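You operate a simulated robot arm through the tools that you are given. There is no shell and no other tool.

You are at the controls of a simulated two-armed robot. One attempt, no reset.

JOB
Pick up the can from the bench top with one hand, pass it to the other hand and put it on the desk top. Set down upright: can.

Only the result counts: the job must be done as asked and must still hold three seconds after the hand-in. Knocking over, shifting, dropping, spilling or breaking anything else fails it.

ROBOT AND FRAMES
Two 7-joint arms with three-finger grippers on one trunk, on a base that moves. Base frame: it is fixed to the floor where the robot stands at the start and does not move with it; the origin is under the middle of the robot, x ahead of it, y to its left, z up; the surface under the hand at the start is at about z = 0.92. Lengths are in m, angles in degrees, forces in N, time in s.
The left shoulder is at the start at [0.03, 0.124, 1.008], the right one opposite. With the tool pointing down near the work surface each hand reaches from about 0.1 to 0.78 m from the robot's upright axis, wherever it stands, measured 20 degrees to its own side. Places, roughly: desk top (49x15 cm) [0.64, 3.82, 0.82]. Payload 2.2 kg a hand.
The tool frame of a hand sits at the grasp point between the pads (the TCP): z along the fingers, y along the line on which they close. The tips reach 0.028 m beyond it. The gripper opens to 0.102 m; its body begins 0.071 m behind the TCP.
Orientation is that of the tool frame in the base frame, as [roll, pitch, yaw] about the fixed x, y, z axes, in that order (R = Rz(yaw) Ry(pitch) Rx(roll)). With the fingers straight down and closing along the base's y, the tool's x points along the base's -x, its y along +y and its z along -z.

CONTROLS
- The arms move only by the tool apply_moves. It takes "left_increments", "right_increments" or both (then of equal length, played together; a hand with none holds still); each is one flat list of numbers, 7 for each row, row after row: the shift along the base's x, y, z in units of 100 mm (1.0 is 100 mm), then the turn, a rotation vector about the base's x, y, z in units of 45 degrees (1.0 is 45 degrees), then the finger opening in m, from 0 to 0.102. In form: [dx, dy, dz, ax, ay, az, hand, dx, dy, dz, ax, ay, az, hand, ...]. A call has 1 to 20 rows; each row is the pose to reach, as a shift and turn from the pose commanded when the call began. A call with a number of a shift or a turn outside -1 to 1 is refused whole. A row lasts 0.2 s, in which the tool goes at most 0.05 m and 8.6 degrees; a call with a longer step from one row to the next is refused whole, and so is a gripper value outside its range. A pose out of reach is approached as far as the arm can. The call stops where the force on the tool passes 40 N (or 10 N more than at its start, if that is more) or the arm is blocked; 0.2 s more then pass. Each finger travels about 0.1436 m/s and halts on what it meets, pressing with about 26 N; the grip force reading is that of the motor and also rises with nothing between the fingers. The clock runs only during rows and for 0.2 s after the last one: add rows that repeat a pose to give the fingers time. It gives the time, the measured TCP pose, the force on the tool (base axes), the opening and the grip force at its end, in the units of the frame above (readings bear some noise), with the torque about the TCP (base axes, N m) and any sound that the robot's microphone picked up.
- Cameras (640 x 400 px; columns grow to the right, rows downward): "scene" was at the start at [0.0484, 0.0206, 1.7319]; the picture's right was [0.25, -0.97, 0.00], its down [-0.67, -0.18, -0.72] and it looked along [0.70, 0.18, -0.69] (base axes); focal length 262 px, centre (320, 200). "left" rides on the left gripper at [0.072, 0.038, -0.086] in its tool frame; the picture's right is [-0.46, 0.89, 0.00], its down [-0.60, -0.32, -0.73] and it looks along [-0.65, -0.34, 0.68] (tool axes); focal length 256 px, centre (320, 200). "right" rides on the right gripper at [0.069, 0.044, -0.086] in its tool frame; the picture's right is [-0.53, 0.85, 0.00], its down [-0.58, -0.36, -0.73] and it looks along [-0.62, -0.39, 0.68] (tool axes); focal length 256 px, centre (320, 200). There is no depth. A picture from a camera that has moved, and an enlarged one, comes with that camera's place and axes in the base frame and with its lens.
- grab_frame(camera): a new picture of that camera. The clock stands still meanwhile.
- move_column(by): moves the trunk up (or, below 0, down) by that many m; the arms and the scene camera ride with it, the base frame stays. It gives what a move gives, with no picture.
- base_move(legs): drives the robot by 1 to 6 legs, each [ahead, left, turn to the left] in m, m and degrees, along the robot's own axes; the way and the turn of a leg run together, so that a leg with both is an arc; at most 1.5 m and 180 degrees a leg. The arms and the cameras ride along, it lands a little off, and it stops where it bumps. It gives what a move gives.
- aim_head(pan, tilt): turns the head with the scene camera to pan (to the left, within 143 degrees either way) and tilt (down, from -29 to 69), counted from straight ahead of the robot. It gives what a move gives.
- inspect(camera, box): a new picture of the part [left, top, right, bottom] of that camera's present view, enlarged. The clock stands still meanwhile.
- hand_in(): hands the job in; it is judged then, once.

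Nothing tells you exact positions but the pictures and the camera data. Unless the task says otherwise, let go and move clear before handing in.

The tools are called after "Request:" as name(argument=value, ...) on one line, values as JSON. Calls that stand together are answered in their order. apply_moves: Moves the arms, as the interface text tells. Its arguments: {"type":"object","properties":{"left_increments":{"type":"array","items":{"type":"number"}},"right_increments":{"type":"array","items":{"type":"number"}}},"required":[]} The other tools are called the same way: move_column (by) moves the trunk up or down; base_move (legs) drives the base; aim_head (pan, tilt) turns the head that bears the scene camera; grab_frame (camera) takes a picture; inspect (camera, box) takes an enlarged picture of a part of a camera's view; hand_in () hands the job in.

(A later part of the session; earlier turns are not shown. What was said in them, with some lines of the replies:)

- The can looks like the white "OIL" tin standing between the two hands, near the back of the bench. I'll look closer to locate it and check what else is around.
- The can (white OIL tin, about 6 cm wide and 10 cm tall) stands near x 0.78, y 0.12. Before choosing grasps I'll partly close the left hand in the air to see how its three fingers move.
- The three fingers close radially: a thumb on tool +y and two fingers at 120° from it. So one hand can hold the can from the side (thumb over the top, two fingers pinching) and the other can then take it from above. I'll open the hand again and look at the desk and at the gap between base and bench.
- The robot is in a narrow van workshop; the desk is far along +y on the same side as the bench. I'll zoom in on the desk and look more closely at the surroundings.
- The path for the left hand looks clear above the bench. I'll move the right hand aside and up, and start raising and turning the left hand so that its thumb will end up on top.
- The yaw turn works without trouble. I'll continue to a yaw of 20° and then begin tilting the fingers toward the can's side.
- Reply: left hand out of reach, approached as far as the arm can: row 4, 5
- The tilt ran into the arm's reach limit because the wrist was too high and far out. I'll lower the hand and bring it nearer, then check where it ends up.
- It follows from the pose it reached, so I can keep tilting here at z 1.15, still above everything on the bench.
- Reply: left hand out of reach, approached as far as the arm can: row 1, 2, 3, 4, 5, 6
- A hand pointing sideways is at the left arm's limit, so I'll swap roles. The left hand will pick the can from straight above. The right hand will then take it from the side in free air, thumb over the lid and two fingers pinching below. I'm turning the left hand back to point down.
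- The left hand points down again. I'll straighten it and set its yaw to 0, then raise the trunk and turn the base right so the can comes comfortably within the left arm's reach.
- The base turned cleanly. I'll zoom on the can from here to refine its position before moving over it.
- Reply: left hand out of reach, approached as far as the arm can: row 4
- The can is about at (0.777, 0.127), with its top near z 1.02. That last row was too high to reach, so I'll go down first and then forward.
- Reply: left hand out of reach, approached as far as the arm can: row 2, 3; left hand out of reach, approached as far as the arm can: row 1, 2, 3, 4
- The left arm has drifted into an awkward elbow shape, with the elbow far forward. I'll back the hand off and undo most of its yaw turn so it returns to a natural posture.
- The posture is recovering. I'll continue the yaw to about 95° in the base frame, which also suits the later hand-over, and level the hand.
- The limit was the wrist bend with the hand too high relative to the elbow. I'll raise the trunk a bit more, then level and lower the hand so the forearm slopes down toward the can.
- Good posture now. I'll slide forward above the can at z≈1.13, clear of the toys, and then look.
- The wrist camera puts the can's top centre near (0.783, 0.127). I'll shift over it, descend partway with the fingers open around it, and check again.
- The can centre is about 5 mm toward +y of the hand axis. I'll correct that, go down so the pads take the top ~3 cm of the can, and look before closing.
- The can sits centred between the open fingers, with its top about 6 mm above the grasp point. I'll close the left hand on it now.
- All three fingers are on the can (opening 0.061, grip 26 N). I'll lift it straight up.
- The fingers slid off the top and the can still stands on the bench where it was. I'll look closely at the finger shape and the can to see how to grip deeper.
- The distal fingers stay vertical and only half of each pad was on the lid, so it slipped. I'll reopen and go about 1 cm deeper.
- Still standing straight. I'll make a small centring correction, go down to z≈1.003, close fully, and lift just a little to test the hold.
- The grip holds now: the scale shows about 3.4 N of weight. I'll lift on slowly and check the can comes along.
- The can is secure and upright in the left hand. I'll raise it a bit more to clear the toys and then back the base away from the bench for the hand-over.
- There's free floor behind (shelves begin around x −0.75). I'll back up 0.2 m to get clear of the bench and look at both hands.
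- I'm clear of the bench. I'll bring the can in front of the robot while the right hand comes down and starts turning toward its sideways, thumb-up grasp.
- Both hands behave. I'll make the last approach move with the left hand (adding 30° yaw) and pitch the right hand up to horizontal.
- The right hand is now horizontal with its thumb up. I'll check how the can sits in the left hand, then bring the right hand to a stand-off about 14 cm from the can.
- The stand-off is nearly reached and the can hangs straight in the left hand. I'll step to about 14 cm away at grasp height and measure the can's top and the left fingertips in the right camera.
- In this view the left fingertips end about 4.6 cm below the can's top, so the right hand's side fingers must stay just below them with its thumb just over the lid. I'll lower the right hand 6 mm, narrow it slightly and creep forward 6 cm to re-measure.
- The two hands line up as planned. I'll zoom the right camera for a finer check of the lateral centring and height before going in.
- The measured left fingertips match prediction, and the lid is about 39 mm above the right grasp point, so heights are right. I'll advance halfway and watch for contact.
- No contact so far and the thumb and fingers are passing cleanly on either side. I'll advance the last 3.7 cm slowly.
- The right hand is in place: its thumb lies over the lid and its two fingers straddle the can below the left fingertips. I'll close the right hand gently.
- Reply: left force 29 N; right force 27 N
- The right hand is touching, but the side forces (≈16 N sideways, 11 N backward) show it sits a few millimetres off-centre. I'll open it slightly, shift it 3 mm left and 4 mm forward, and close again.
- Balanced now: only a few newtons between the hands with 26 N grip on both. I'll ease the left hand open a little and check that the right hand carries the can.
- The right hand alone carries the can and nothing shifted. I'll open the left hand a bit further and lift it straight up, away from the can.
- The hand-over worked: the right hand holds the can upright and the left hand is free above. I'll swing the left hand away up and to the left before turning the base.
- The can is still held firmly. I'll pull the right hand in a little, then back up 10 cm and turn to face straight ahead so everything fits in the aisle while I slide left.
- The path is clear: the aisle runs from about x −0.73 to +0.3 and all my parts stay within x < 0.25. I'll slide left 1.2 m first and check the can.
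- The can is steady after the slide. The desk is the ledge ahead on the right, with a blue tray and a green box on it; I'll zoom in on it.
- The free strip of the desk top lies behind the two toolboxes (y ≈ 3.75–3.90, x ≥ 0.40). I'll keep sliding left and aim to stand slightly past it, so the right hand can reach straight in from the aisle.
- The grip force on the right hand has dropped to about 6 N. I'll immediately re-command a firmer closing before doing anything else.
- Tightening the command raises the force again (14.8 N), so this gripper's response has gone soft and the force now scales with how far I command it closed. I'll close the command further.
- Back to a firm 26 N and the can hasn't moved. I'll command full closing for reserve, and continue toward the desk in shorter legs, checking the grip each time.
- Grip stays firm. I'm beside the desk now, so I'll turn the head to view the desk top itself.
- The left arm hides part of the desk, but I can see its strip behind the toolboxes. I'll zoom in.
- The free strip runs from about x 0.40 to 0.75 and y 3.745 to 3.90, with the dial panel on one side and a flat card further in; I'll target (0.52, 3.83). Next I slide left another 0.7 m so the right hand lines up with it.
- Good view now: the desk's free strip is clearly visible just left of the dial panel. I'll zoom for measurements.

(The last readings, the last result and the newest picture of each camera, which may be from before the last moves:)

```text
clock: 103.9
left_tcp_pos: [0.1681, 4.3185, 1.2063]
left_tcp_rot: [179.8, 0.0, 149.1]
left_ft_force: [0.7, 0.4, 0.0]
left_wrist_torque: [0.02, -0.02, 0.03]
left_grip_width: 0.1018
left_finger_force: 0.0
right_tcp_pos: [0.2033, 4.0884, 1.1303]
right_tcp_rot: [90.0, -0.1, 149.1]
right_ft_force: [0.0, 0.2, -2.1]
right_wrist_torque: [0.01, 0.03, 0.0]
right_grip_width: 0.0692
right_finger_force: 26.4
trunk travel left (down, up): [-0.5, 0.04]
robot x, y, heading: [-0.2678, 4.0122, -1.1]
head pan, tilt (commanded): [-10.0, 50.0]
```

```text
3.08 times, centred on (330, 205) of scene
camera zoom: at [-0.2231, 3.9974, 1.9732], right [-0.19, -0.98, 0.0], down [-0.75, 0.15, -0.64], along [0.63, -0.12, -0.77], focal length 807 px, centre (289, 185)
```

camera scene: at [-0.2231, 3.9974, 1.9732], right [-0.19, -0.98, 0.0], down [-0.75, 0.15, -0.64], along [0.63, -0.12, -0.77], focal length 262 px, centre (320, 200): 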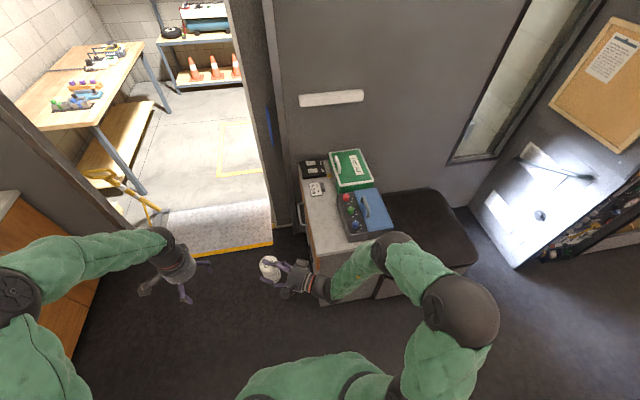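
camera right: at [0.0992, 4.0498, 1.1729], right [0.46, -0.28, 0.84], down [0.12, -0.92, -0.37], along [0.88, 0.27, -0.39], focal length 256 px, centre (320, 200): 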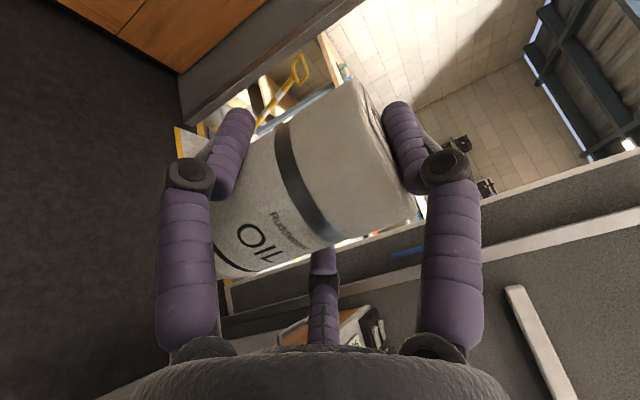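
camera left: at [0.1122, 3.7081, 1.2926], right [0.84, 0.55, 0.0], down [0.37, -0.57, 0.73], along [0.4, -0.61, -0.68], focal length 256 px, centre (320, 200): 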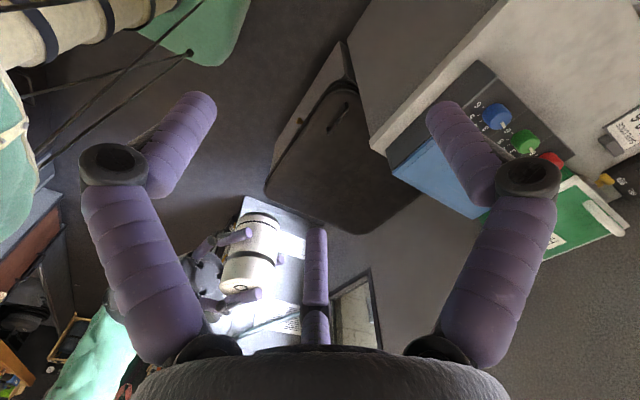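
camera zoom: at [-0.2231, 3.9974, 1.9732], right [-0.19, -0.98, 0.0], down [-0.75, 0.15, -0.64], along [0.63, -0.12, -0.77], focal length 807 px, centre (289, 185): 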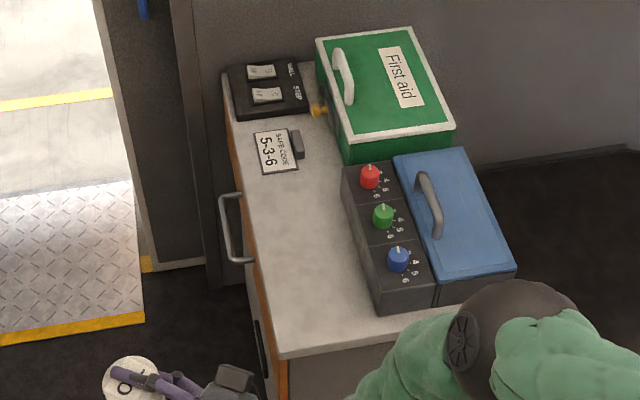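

The strip is free: the desk's left edge is at y≈3.90, the dial panel's face at y≈3.73, and the front edge at x≈0.38. I'll swing the right hand over it at the present height, turning it to point straight in.

Request:
apply_moves(right_increments=[0.165, -0.143, 0, 0, 0, -0.074, 0.0, 0.33, -0.287, 0, 0, 0, -0.148, 0.0, 0.495, -0.43, 0, 0, 0, -0.222, 0.0, 0.66, -0.573, 0, 0, 0, -0.296, 0.0, 0.825, -0.717, 0, 0, 0, -0.37, 0.0, 0.99, -0.86, 0, 0, 0, -0.444, 0.0])

Request:
apply_moves(right_increments=[0.165, -0.143, 0, 0, 0, -0.074, 0.0, 0.33, -0.287, 0, 0, 0, -0.148, 0.0, 0.495, -0.43, 0, 0, 0, -0.222, 0.0, 0.66, -0.573, 0, 0, 0, -0.296, 0.0, 0.825, -0.717, 0, 0, 0, -0.37, 0.0, 0.99, -0.86, 0, 0, 0, -0.444, 0.0])

Request:
grab_frame(camera="scene")

Request:
grab_frame(camera="right")

```text
clock: 105.3
left_tcp_pos: [0.1684, 4.3179, 1.2052]
left_tcp_rot: [180.0, 0.0, 149.1]
left_ft_force: [0.2, 0.5, 0.3]
left_wrist_torque: [0.01, 0.0, 0.0]
left_grip_width: 0.1022
left_finger_force: 0.1
right_tcp_pos: [0.303, 4.0004, 1.1319]
right_tcp_rot: [90.0, -0.1, 129.1]
right_ft_force: [0.8, -0.5, -3.2]
right_wrist_torque: [0.02, 0.04, 0.0]
right_grip_width: 0.0686
right_finger_force: 25.8
trunk travel left (down, up): [-0.5, 0.04]
robot x, y, heading: [-0.265, 4.0082, -1.0]
head pan, tilt (commanded): [-10.0, 50.0]
```

```text
clock: 106.7
left_tcp_pos: [0.169, 4.3192, 1.2051]
left_tcp_rot: [180.0, 0.0, 149.1]
left_ft_force: [1.1, 0.1, 0.6]
left_wrist_torque: [0.02, -0.02, -0.01]
left_grip_width: 0.1021
left_finger_force: 0.1
right_tcp_pos: [0.4011, 3.9154, 1.1291]
right_tcp_rot: [90.1, -0.3, 109.1]
right_ft_force: [0.1, 0.4, -2.1]
right_wrist_torque: [0.02, -0.01, 0.03]
right_grip_width: 0.069
right_finger_force: 25.9
trunk travel left (down, up): [-0.5, 0.04]
robot x, y, heading: [-0.2684, 4.0118, -1.0]
head pan, tilt (commanded): [-10.0, 50.0]
```

```text
taken
camera scene: at [-0.2224, 3.9969, 1.9732], right [-0.19, -0.98, 0.0], down [-0.75, 0.15, -0.64], along [0.63, -0.12, -0.77], focal length 262 px, centre (320, 200)
```

scene: 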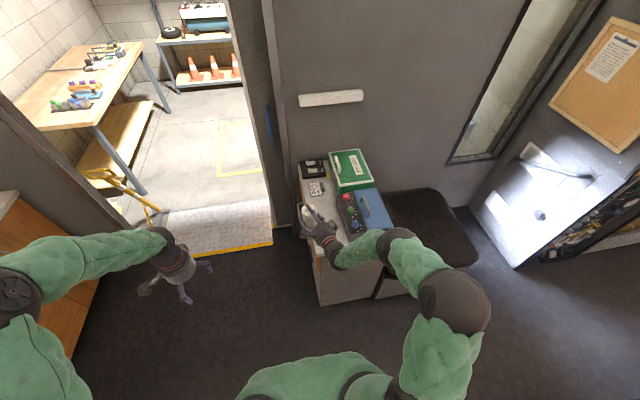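

```text
taken
camera right: at [0.2973, 3.9532, 1.1727], right [0.18, -0.51, 0.84], down [-0.5, -0.78, -0.37], along [0.85, -0.36, -0.39], focal length 256 px, centre (320, 200)
```

right: 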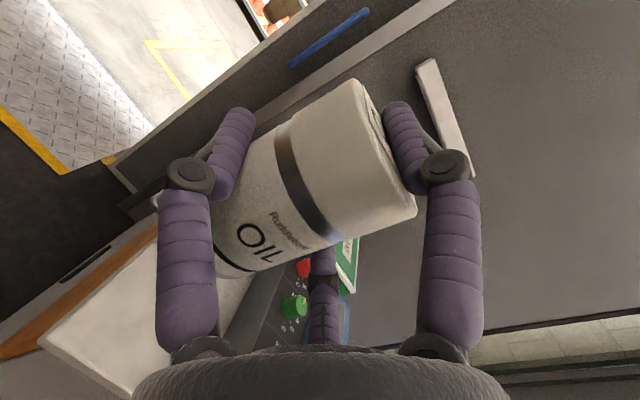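

Steady. One more step brings the hand square to the desk above (0.50, 3.82).

Request:
apply_moves(right_increments=[0.16, -0.16, 0, 0, 0, -0.071, 0.0, 0.32, -0.32, 0, 0, 0, -0.141, 0.0, 0.48, -0.48, 0, 0, 0, -0.212, 0.0, 0.64, -0.64, 0, 0, 0, -0.283, 0.0, 0.8, -0.8, 0, 0, 0, -0.353, 0.0, 0.99, -0.955, 0, 0, 0, -0.424, 0.0])

Request:
grab_frame(camera="right")

Request:
inspect(camera="scene", box=[250, 140, 450, 300])

```text
clock: 108.1
left_tcp_pos: [0.1667, 4.3184, 1.2065]
left_tcp_rot: [179.8, 0.2, 149.1]
left_ft_force: [-1.1, 0.3, 0.5]
left_wrist_torque: [-0.05, -0.03, 0.0]
left_grip_width: 0.1019
left_finger_force: 0.0
right_tcp_pos: [0.4979, 3.8223, 1.1364]
right_tcp_rot: [89.2, 0.1, 90.4]
right_ft_force: [4.0, -1.7, 4.4]
right_wrist_torque: [0.01, 0.46, 0.18]
right_grip_width: 0.069
right_finger_force: 26.1
right hand out of reach, approached as far as the arm can: row 6
trunk travel left (down, up): [-0.5, 0.04]
robot x, y, heading: [-0.2691, 4.0138, -1.0]
head pan, tilt (commanded): [-10.0, 50.0]
```

```text
taken
camera right: at [0.4111, 3.8903, 1.1777], right [-0.01, -0.53, 0.85], down [-0.72, -0.58, -0.37], along [0.69, -0.61, -0.38], focal length 256 px, centre (320, 200)
```

right: 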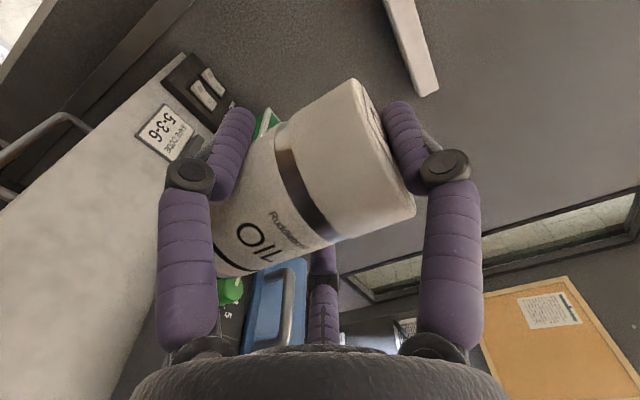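

```text
2.50 times, centred on (350, 220) of scene
camera zoom: at [-0.2241, 3.9987, 1.9735], right [-0.19, -0.98, 0.0], down [-0.75, 0.15, -0.64], along [0.63, -0.12, -0.77], focal length 655 px, centre (245, 150)
```

zoom: 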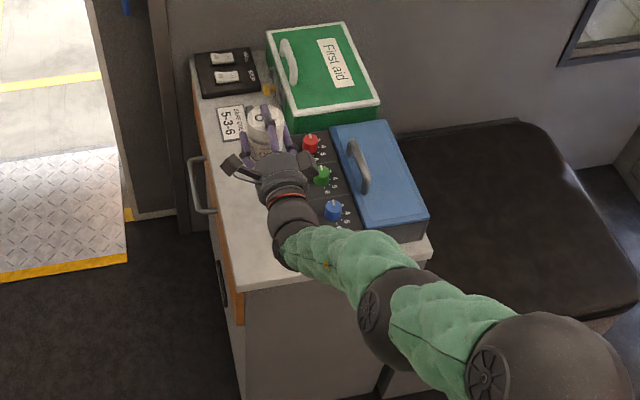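

The hand points straight in over the strip, right at an arm limit, so I'll do most of the lowering with the trunk. First I'll back off that limit slightly, then lower the trunk about 21 cm.

Request:
apply_moves(right_increments=[-0.05, 0.04, 0, 0, 0, 0, 0.0, -0.1, 0.08, 0, 0, 0, 0, 0.0])

Request:
move_column(by=-0.12)

Request:
move_column(by=-0.09)

Request:
grab_frame(camera="right")

Request:
grab_frame(camera="scene")

```text
clock: 108.7
left_tcp_pos: [0.168, 4.3179, 1.2047]
left_tcp_rot: [180.0, 0.0, 149.1]
left_ft_force: [0.2, 0.4, -0.2]
left_wrist_torque: [0.01, 0.04, 0.01]
left_grip_width: 0.1023
left_finger_force: 0.1
right_tcp_pos: [0.4863, 3.8309, 1.1263]
right_tcp_rot: [89.9, -0.1, 90.7]
right_ft_force: [-0.1, -0.3, -2.5]
right_wrist_torque: [-0.02, -0.02, 0.01]
right_grip_width: 0.0692
right_finger_force: 26.3
trunk travel left (down, up): [-0.5, 0.04]
robot x, y, heading: [-0.2644, 4.0099, -0.7]
head pan, tilt (commanded): [-10.0, 50.0]
```

```text
clock: 110.2
left_tcp_pos: [0.1675, 4.3175, 1.0857]
left_tcp_rot: [179.8, -0.1, 149.1]
left_ft_force: [-0.8, 0.7, -0.2]
left_wrist_torque: [0.02, 0.01, -0.01]
left_grip_width: 0.102
left_finger_force: 0.1
right_tcp_pos: [0.4863, 3.831, 1.0068]
right_tcp_rot: [89.9, 0.0, 90.6]
right_ft_force: [0.9, -0.4, -3.1]
right_wrist_torque: [0.04, 0.0, 0.02]
right_grip_width: 0.069
right_finger_force: 26.1
trunk travel left (down, up): [-0.38, 0.16]
robot x, y, heading: [-0.2651, 4.0148, -1.2]
head pan, tilt (commanded): [-10.0, 50.0]
```

```text
clock: 111.5
left_tcp_pos: [0.1683, 4.3192, 0.9957]
left_tcp_rot: [179.9, 0.0, 149.1]
left_ft_force: [-0.1, -0.1, -0.3]
left_wrist_torque: [0.05, 0.02, -0.01]
left_grip_width: 0.1018
left_finger_force: 0.1
right_tcp_pos: [0.4864, 3.8313, 0.917]
right_tcp_rot: [89.8, -0.1, 90.6]
right_ft_force: [0.2, 0.5, -3.0]
right_wrist_torque: [0.0, 0.04, 0.0]
right_grip_width: 0.069
right_finger_force: 26.0
trunk travel left (down, up): [-0.29, 0.25]
robot x, y, heading: [-0.2643, 4.0123, -1.0]
head pan, tilt (commanded): [-10.0, 50.0]
```

```text
taken
camera right: at [0.3992, 3.8984, 0.9605], right [0.0, -0.54, 0.84], down [-0.72, -0.58, -0.37], along [0.69, -0.61, -0.39], focal length 256 px, centre (320, 200)
```

right: 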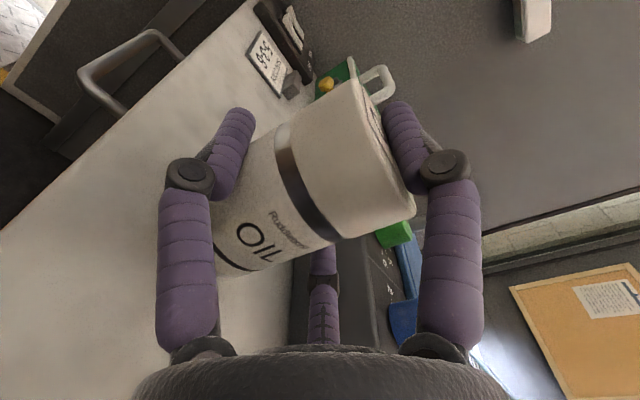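

```text
taken
camera scene: at [-0.2233, 3.9971, 1.7634], right [-0.19, -0.98, 0.0], down [-0.75, 0.15, -0.64], along [0.63, -0.12, -0.77], focal length 262 px, centre (320, 200)
```

scene: 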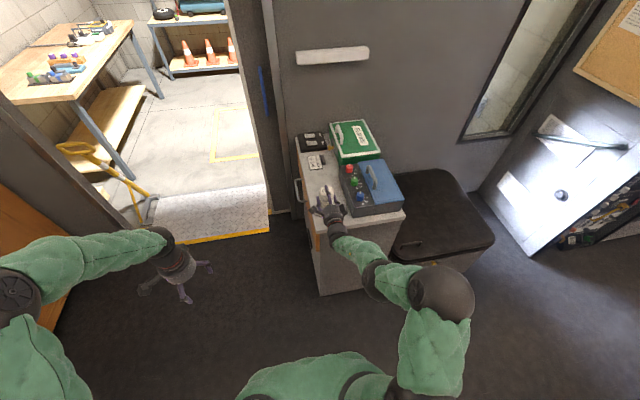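

The can now hangs about 4 cm above the desk at (0.49, 3.83). I'll check the clearances around the hand before the final lowering.

Request:
inspect(camera="scene", box=[280, 150, 420, 270])

Request:
inspect(camera="right", box=[140, 60, 460, 360])

```text
3.33 times, centred on (350, 210) of scene
camera zoom: at [-0.2233, 3.9971, 1.7634], right [-0.19, -0.98, 0.0], down [-0.75, 0.15, -0.64], along [0.63, -0.12, -0.77], focal length 874 px, centre (220, 167)
```

zoom: 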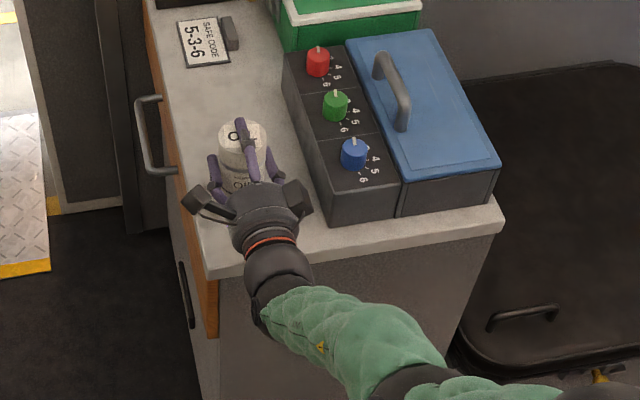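

```text
1.33 times, centred on (300, 210) of right
camera zoom: at [0.3992, 3.8984, 0.9605], right [0.0, -0.54, 0.84], down [-0.72, -0.58, -0.37], along [0.69, -0.61, -0.39], focal length 341 px, centre (347, 187)
```

zoom: 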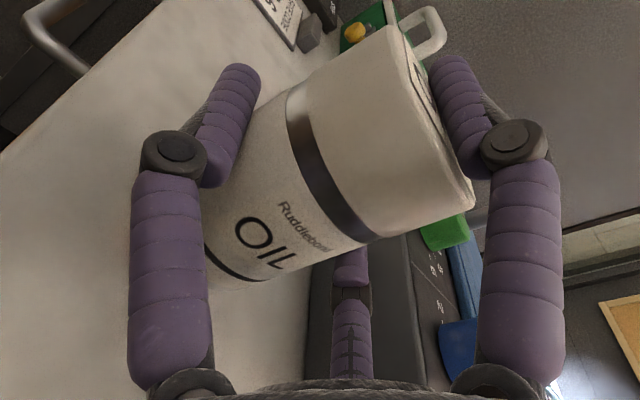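

Clearances are fine on both sides (about 3 cm to the dial panel). I'll lower the arm 3 cm, then continue in small steps while watching for contact.

Request:
apply_moves(right_increments=[0, 0, -0.08, 0, 0, 0, 0.0, 0, 0, -0.16, 0, 0, 0, 0.0, 0, 0, -0.24, 0, 0, 0, 0.0, 0, 0, -0.3, 0, 0, 0, 0.0])

Request:
inspect(camera="right", box=[140, 60, 460, 360])

Request:
inspect(camera="left", box=[0, 0, 640, 400])

```text
clock: 112.5
left_tcp_pos: [0.1676, 4.3179, 0.9954]
left_tcp_rot: [179.9, 0.0, 149.1]
left_ft_force: [0.1, 0.0, -0.1]
left_wrist_torque: [-0.01, 0.0, 0.04]
left_grip_width: 0.1019
left_finger_force: 0.2
right_tcp_pos: [0.4854, 3.83, 0.8863]
right_tcp_rot: [89.9, -0.1, 90.6]
right_ft_force: [-0.4, 0.1, -2.9]
right_wrist_torque: [0.01, 0.04, 0.01]
right_grip_width: 0.0688
right_finger_force: 26.3
trunk travel left (down, up): [-0.29, 0.25]
robot x, y, heading: [-0.2697, 4.0101, -0.9]
head pan, tilt (commanded): [-10.0, 50.0]
```

```text
1.33 times, centred on (300, 210) of right
camera zoom: at [0.3988, 3.8982, 0.9302], right [0.0, -0.54, 0.84], down [-0.72, -0.58, -0.37], along [0.69, -0.61, -0.39], focal length 341 px, centre (347, 187)
```

zoom: 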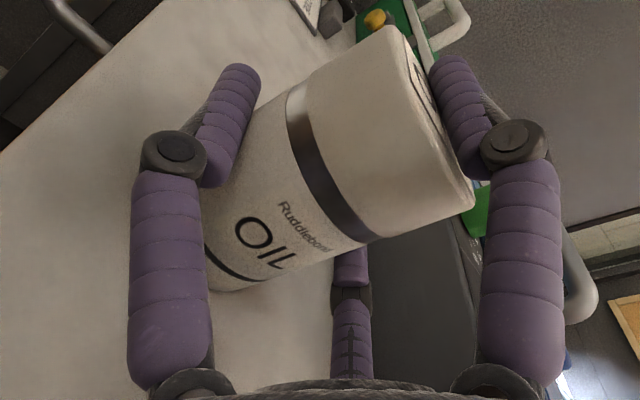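

```text
1.00 times, centred on (320, 200) of left (not enlarged: the box is as wide or as high as the picture)
camera zoom: at [0.1253, 4.3877, 1.0826], right [0.85, 0.52, 0.0], down [0.36, -0.58, 0.73], along [0.38, -0.62, -0.68], focal length 256 px, centre (320, 200)
```

zoom: 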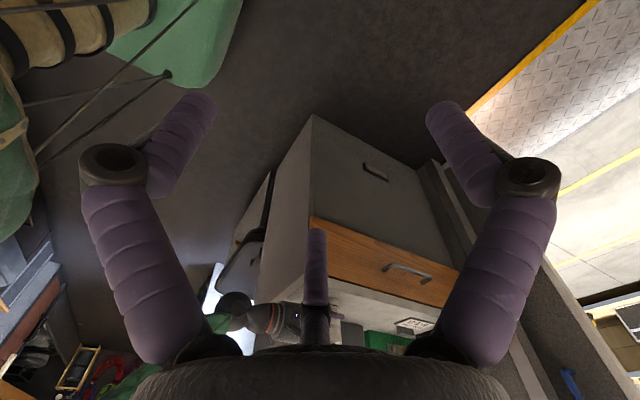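

Not touching yet. I'll go down in 2 mm steps.

Request:
apply_moves(right_increments=[0, 0, -0.02, 0, 0, 0, 0.0, 0, 0, -0.04, 0, 0, 0, 0.0, 0, 0, -0.06, 0, 0, 0, 0.0])

```text
clock: 113.2
left_tcp_pos: [0.1667, 4.3176, 0.996]
left_tcp_rot: [179.8, 0.1, 149.1]
left_ft_force: [0.4, 0.3, -0.4]
left_wrist_torque: [0.01, 0.0, 0.0]
left_grip_width: 0.1021
left_finger_force: 0.1
right_tcp_pos: [0.4868, 3.8298, 0.887]
right_tcp_rot: [89.4, -0.1, 90.5]
right_ft_force: [-5.8, -0.7, 16.0]
right_wrist_torque: [0.42, 0.41, 0.13]
right_grip_width: 0.0689
right_finger_force: 26.5
trunk travel left (down, up): [-0.29, 0.25]
robot x, y, heading: [-0.2651, 4.0128, -0.9]
head pan, tilt (commanded): [-10.0, 50.0]
```

Contact: about 16 N upward, acting on the +y side of the can's bottom, so the can leans a degree or two. I'll ease up 3 mm and roll the hand slightly to seat it flat.

Request:
apply_moves(right_increments=[0, 0, 0.03, 0, 0, 0, 0.0, 0, 0, 0.03, 0.02, 0, 0, 0.0, 0, 0, 0.03, 0.035, 0, 0, 0.0])

Request:
inspect(camera="scene", box=[290, 170, 370, 230])

Request:
grab_frame(camera="right")

```text
clock: 114.0
left_tcp_pos: [0.166, 4.3178, 0.9956]
left_tcp_rot: [179.9, -0.1, 149.1]
left_ft_force: [0.9, -0.1, 0.3]
left_wrist_torque: [-0.03, 0.02, 0.02]
left_grip_width: 0.1021
left_finger_force: 0.0
right_tcp_pos: [0.4853, 3.8293, 0.8867]
right_tcp_rot: [89.7, -1.5, 90.5]
right_ft_force: [2.3, -5.5, 13.1]
right_wrist_torque: [-0.82, -0.2, 0.05]
right_grip_width: 0.0685
right_finger_force: 26.2
trunk travel left (down, up): [-0.29, 0.25]
robot x, y, heading: [-0.2674, 4.0124, -1.1]
head pan, tilt (commanded): [-10.0, 50.0]
```

```text
6.67 times, centred on (330, 200) of scene
camera zoom: at [-0.2247, 3.9968, 1.7633], right [-0.19, -0.98, 0.0], down [-0.75, 0.15, -0.64], along [0.63, -0.12, -0.77], focal length 1748 px, centre (253, 200)
```

zoom: 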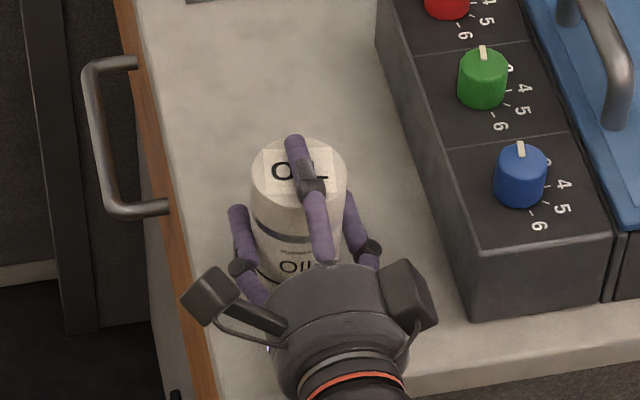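

```text
taken
camera right: at [0.3989, 3.8962, 0.9309], right [0.0, -0.56, 0.83], down [-0.72, -0.57, -0.39], along [0.69, -0.6, -0.4], focal length 256 px, centre (320, 200)
```

right: 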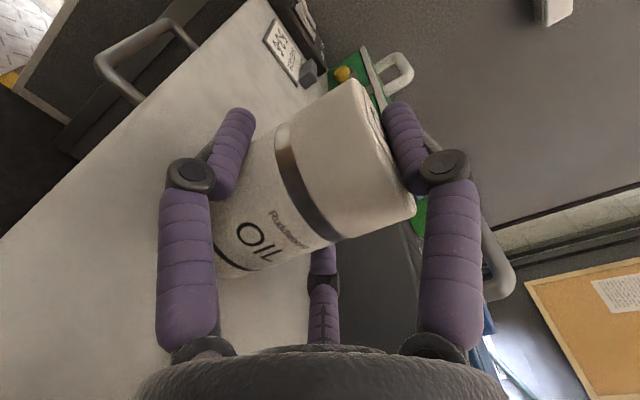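

Now the contact moved to the other edge, so the level position lies halfway. I'll roll back by half and ease the pressure off.

Request:
apply_moves(right_increments=[0, 0, 0.01, -0.01, 0, 0, 0.0, 0, 0, 0.015, -0.018, 0, 0, 0.0, 0, 0, 0.015, -0.018, 0, 0, 0.0])

```text
clock: 114.8
left_tcp_pos: [0.1664, 4.3181, 0.9957]
left_tcp_rot: [179.9, 0.0, 149.1]
left_ft_force: [-0.5, -0.1, 0.4]
left_wrist_torque: [0.02, 0.01, 0.02]
left_grip_width: 0.1018
left_finger_force: 0.1
right_tcp_pos: [0.4865, 3.8314, 0.8861]
right_tcp_rot: [89.8, -0.9, 90.5]
right_ft_force: [3.1, -3.0, 11.4]
right_wrist_torque: [-0.52, -0.5, 0.0]
right_grip_width: 0.0684
right_finger_force: 25.9
trunk travel left (down, up): [-0.29, 0.25]
robot x, y, heading: [-0.2685, 4.0119, -1.2]
head pan, tilt (commanded): [-10.0, 50.0]
```

Nearly flat (within about a degree). I'll relieve the remaining pressure before letting go.

Request:
apply_moves(right_increments=[0, 0, 0.008, -0.006, -0.008, 0, 0.0, 0, 0, 0.015, -0.009, -0.01, 0, 0.0, 0, 0, 0.015, -0.009, -0.01, 0, 0.0])

```text
clock: 115.7
left_tcp_pos: [0.1686, 4.3191, 0.9962]
left_tcp_rot: [180.0, 0.1, 149.1]
left_ft_force: [-0.1, 0.1, -0.5]
left_wrist_torque: [0.02, 0.01, 0.0]
left_grip_width: 0.1021
left_finger_force: 0.0
right_tcp_pos: [0.4855, 3.832, 0.885]
right_tcp_rot: [89.6, -0.5, 90.8]
right_ft_force: [0.9, 1.8, 5.7]
right_wrist_torque: [0.25, -0.06, -0.05]
right_grip_width: 0.0685
right_finger_force: 25.7
trunk travel left (down, up): [-0.29, 0.25]
robot x, y, heading: [-0.2653, 4.0115, -0.8]
head pan, tilt (commanded): [-10.0, 50.0]
```

Only a light, centred touch remains. I'll open the right hand gradually, holding still.

Request:
apply_moves(right_increments=[0, 0, 0, 0, 0, 0, 0.04, 0, 0, 0, 0, 0, 0, 0.055, 0, 0, 0, 0, 0, 0, 0.064, 0, 0, 0, 0, 0, 0, 0.07, 0, 0, 0, 0, 0, 0, 0.075, 0, 0, 0, 0, 0, 0, 0.08, 0, 0, 0, 0, 0, 0, 0.086, 0, 0, 0, 0, 0, 0, 0.092, 0, 0, 0, 0, 0, 0, 0.094])

Request:
grab_frame(camera="right")

Request:
inspect(camera="scene", box=[290, 170, 370, 230])

```text
clock: 117.7
left_tcp_pos: [0.1671, 4.3191, 0.9963]
left_tcp_rot: [-180.0, 0.1, 149.2]
left_ft_force: [-0.6, 0.3, 0.1]
left_wrist_torque: [-0.02, 0.02, -0.01]
left_grip_width: 0.102
left_finger_force: 0.1
right_tcp_pos: [0.4868, 3.8306, 0.8863]
right_tcp_rot: [89.6, -0.4, 90.7]
right_ft_force: [-0.3, 0.1, 0.4]
right_wrist_torque: [-0.01, -0.02, -0.03]
right_grip_width: 0.0938
right_finger_force: 0.0
trunk travel left (down, up): [-0.29, 0.25]
robot x, y, heading: [-0.2645, 4.0093, -1.1]
head pan, tilt (commanded): [-10.0, 50.0]
```

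```text
taken
camera right: at [0.3983, 3.8982, 0.9297], right [0.0, -0.54, 0.84], down [-0.72, -0.58, -0.38], along [0.69, -0.61, -0.39], focal length 256 px, centre (320, 200)
```

right: 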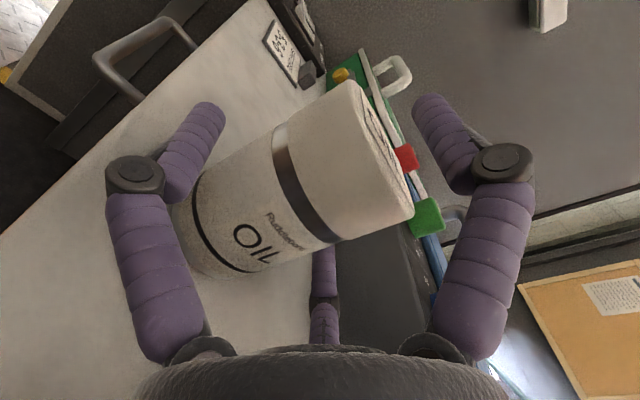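

```text
6.67 times, centred on (330, 200) of scene
camera zoom: at [-0.2234, 3.9972, 1.7632], right [-0.19, -0.98, 0.0], down [-0.75, 0.15, -0.64], along [0.63, -0.12, -0.77], focal length 1748 px, centre (253, 200)
```

zoom: 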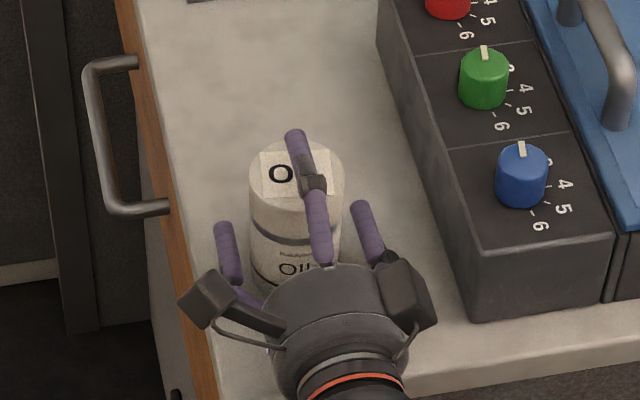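

The can stands free between the open fingers. I'll withdraw the hand straight back along its axis.

Request:
apply_moves(right_increments=[-0.1, -0.001, 0.02, 0, 0, 0, 0.094, -0.25, -0.003, 0.02, 0, 0, 0, 0.094, -0.4, -0.005, 0.02, 0, 0, 0, 0.094, -0.6, -0.007, 0.02, 0, 0, 0, 0.094, -0.8, -0.01, 0.02, 0, 0, 0, 0.094, -1.0, -0.012, 0.02, 0, 0, 0, 0.094])

Request:
grab_frame(camera="right")

Request:
inspect(camera="scene", box=[280, 160, 380, 240])

```text
clock: 119.0
left_tcp_pos: [0.1676, 4.3185, 0.9952]
left_tcp_rot: [179.9, 0.0, 149.0]
left_ft_force: [-0.6, 0.7, 0.2]
left_wrist_torque: [-0.01, -0.01, 0.0]
left_grip_width: 0.102
left_finger_force: 0.1
right_tcp_pos: [0.386, 3.8291, 0.8881]
right_tcp_rot: [89.4, -0.5, 90.5]
right_ft_force: [1.0, 0.1, 0.1]
right_wrist_torque: [-0.01, 0.0, 0.01]
right_grip_width: 0.0938
right_finger_force: 0.1
trunk travel left (down, up): [-0.29, 0.25]
robot x, y, heading: [-0.2682, 4.0141, -1.2]
head pan, tilt (commanded): [-10.0, 50.0]
```

```text
taken
camera right: at [0.2982, 3.8968, 0.9304], right [0.0, -0.54, 0.84], down [-0.72, -0.58, -0.38], along [0.69, -0.61, -0.39], focal length 256 px, centre (320, 200)
```

right: 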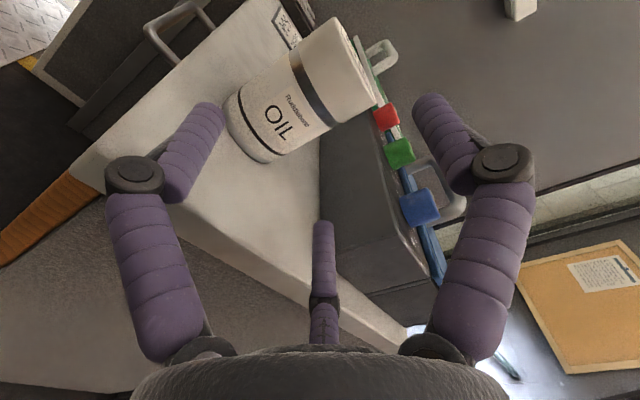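

```text
5.00 times, centred on (330, 200) of scene
camera zoom: at [-0.224, 3.9971, 1.7632], right [-0.19, -0.98, 0.0], down [-0.75, 0.15, -0.64], along [0.63, -0.12, -0.77], focal length 1311 px, centre (270, 200)
```

zoom: 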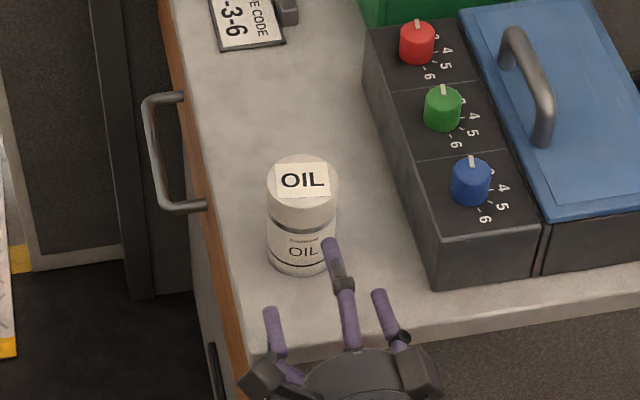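

The can stands upright on the desk strip, clear of everything. I'll draw the hand back a bit more and do a last check.

Request:
apply_moves(right_increments=[-0.2, 0, 0.05, 0, 0, 0, 0.094, -0.4, 0, 0.1, 0, 0, 0, 0.094, -0.6, 0, 0.15, 0, 0, 0, 0.094, -0.8, 0, 0.2, 0, 0, 0, 0.094])

Request:
inspect(camera="scene", box=[260, 110, 460, 260])

Request:
grab_frame(camera="right")

```text
clock: 120.0
left_tcp_pos: [0.1671, 4.3179, 0.9952]
left_tcp_rot: [179.9, 0.0, 149.2]
left_ft_force: [-0.2, 0.1, 0.4]
left_wrist_torque: [0.0, 0.02, 0.01]
left_grip_width: 0.1022
left_finger_force: 0.1
right_tcp_pos: [0.3078, 3.8282, 0.9122]
right_tcp_rot: [89.5, -0.5, 90.6]
right_ft_force: [-0.4, -0.2, 0.0]
right_wrist_torque: [-0.04, 0.02, -0.01]
right_grip_width: 0.0941
right_finger_force: 0.1
trunk travel left (down, up): [-0.29, 0.25]
robot x, y, heading: [-0.2691, 4.0082, -1.0]
head pan, tilt (commanded): [-10.0, 50.0]
```

```text
2.67 times, centred on (360, 185) of scene
camera zoom: at [-0.2238, 3.9972, 1.7632], right [-0.19, -0.98, 0.0], down [-0.75, 0.15, -0.64], along [0.63, -0.12, -0.77], focal length 699 px, centre (213, 240)
```

zoom: 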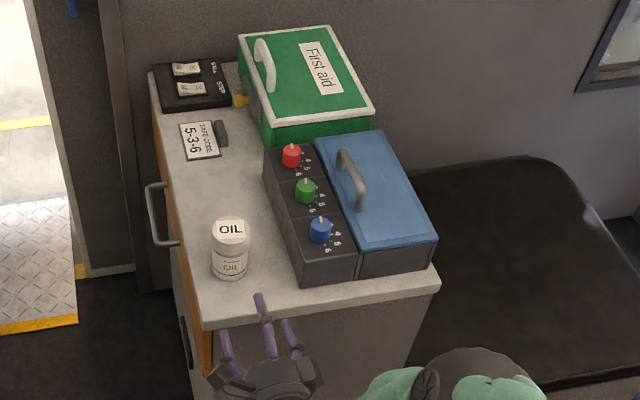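

```text
taken
camera right: at [0.2204, 3.8965, 0.9539], right [0.0, -0.54, 0.84], down [-0.72, -0.58, -0.38], along [0.69, -0.61, -0.39], focal length 256 px, centre (320, 200)
```

right: 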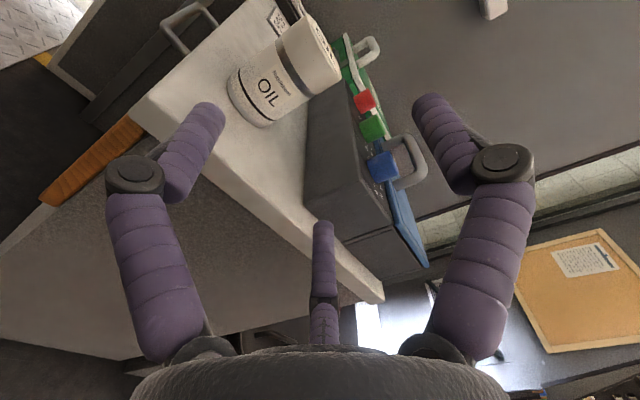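

The can stands upright on the desk top at about (0.49, 3.83). Both hands are empty and clear, and nothing else was disturbed, so I'm handing in.

Request:
hand_in()

```text
The job is handed in.
```

The OIL can is standing upright on the desk top, at about (0.49, 3.83). In the last pictures nothing else on the desk had moved and both hands were clear of it. I handed the job in; no verdict came back.

- **Pick-up:** The left hand took the can from above. Its first grip was too shallow and slid off, but the can stayed standing. A grip about 1 cm deeper held.
- **Pass:** The left hand passed it to the right in mid-air, in front of the robot. The right hand took it from the side, with its thumb over the lid and two fingers below the left fingertips.
- **Drive:** On the way to the desk the right hand's grip dropped from 26 N to about 6 N. Commanding it further closed brought it back to 26 N, and the can did not slip.
- **Setting down:** The can went onto the free strip left of the dial panel. I levelled it against the desk before letting go.
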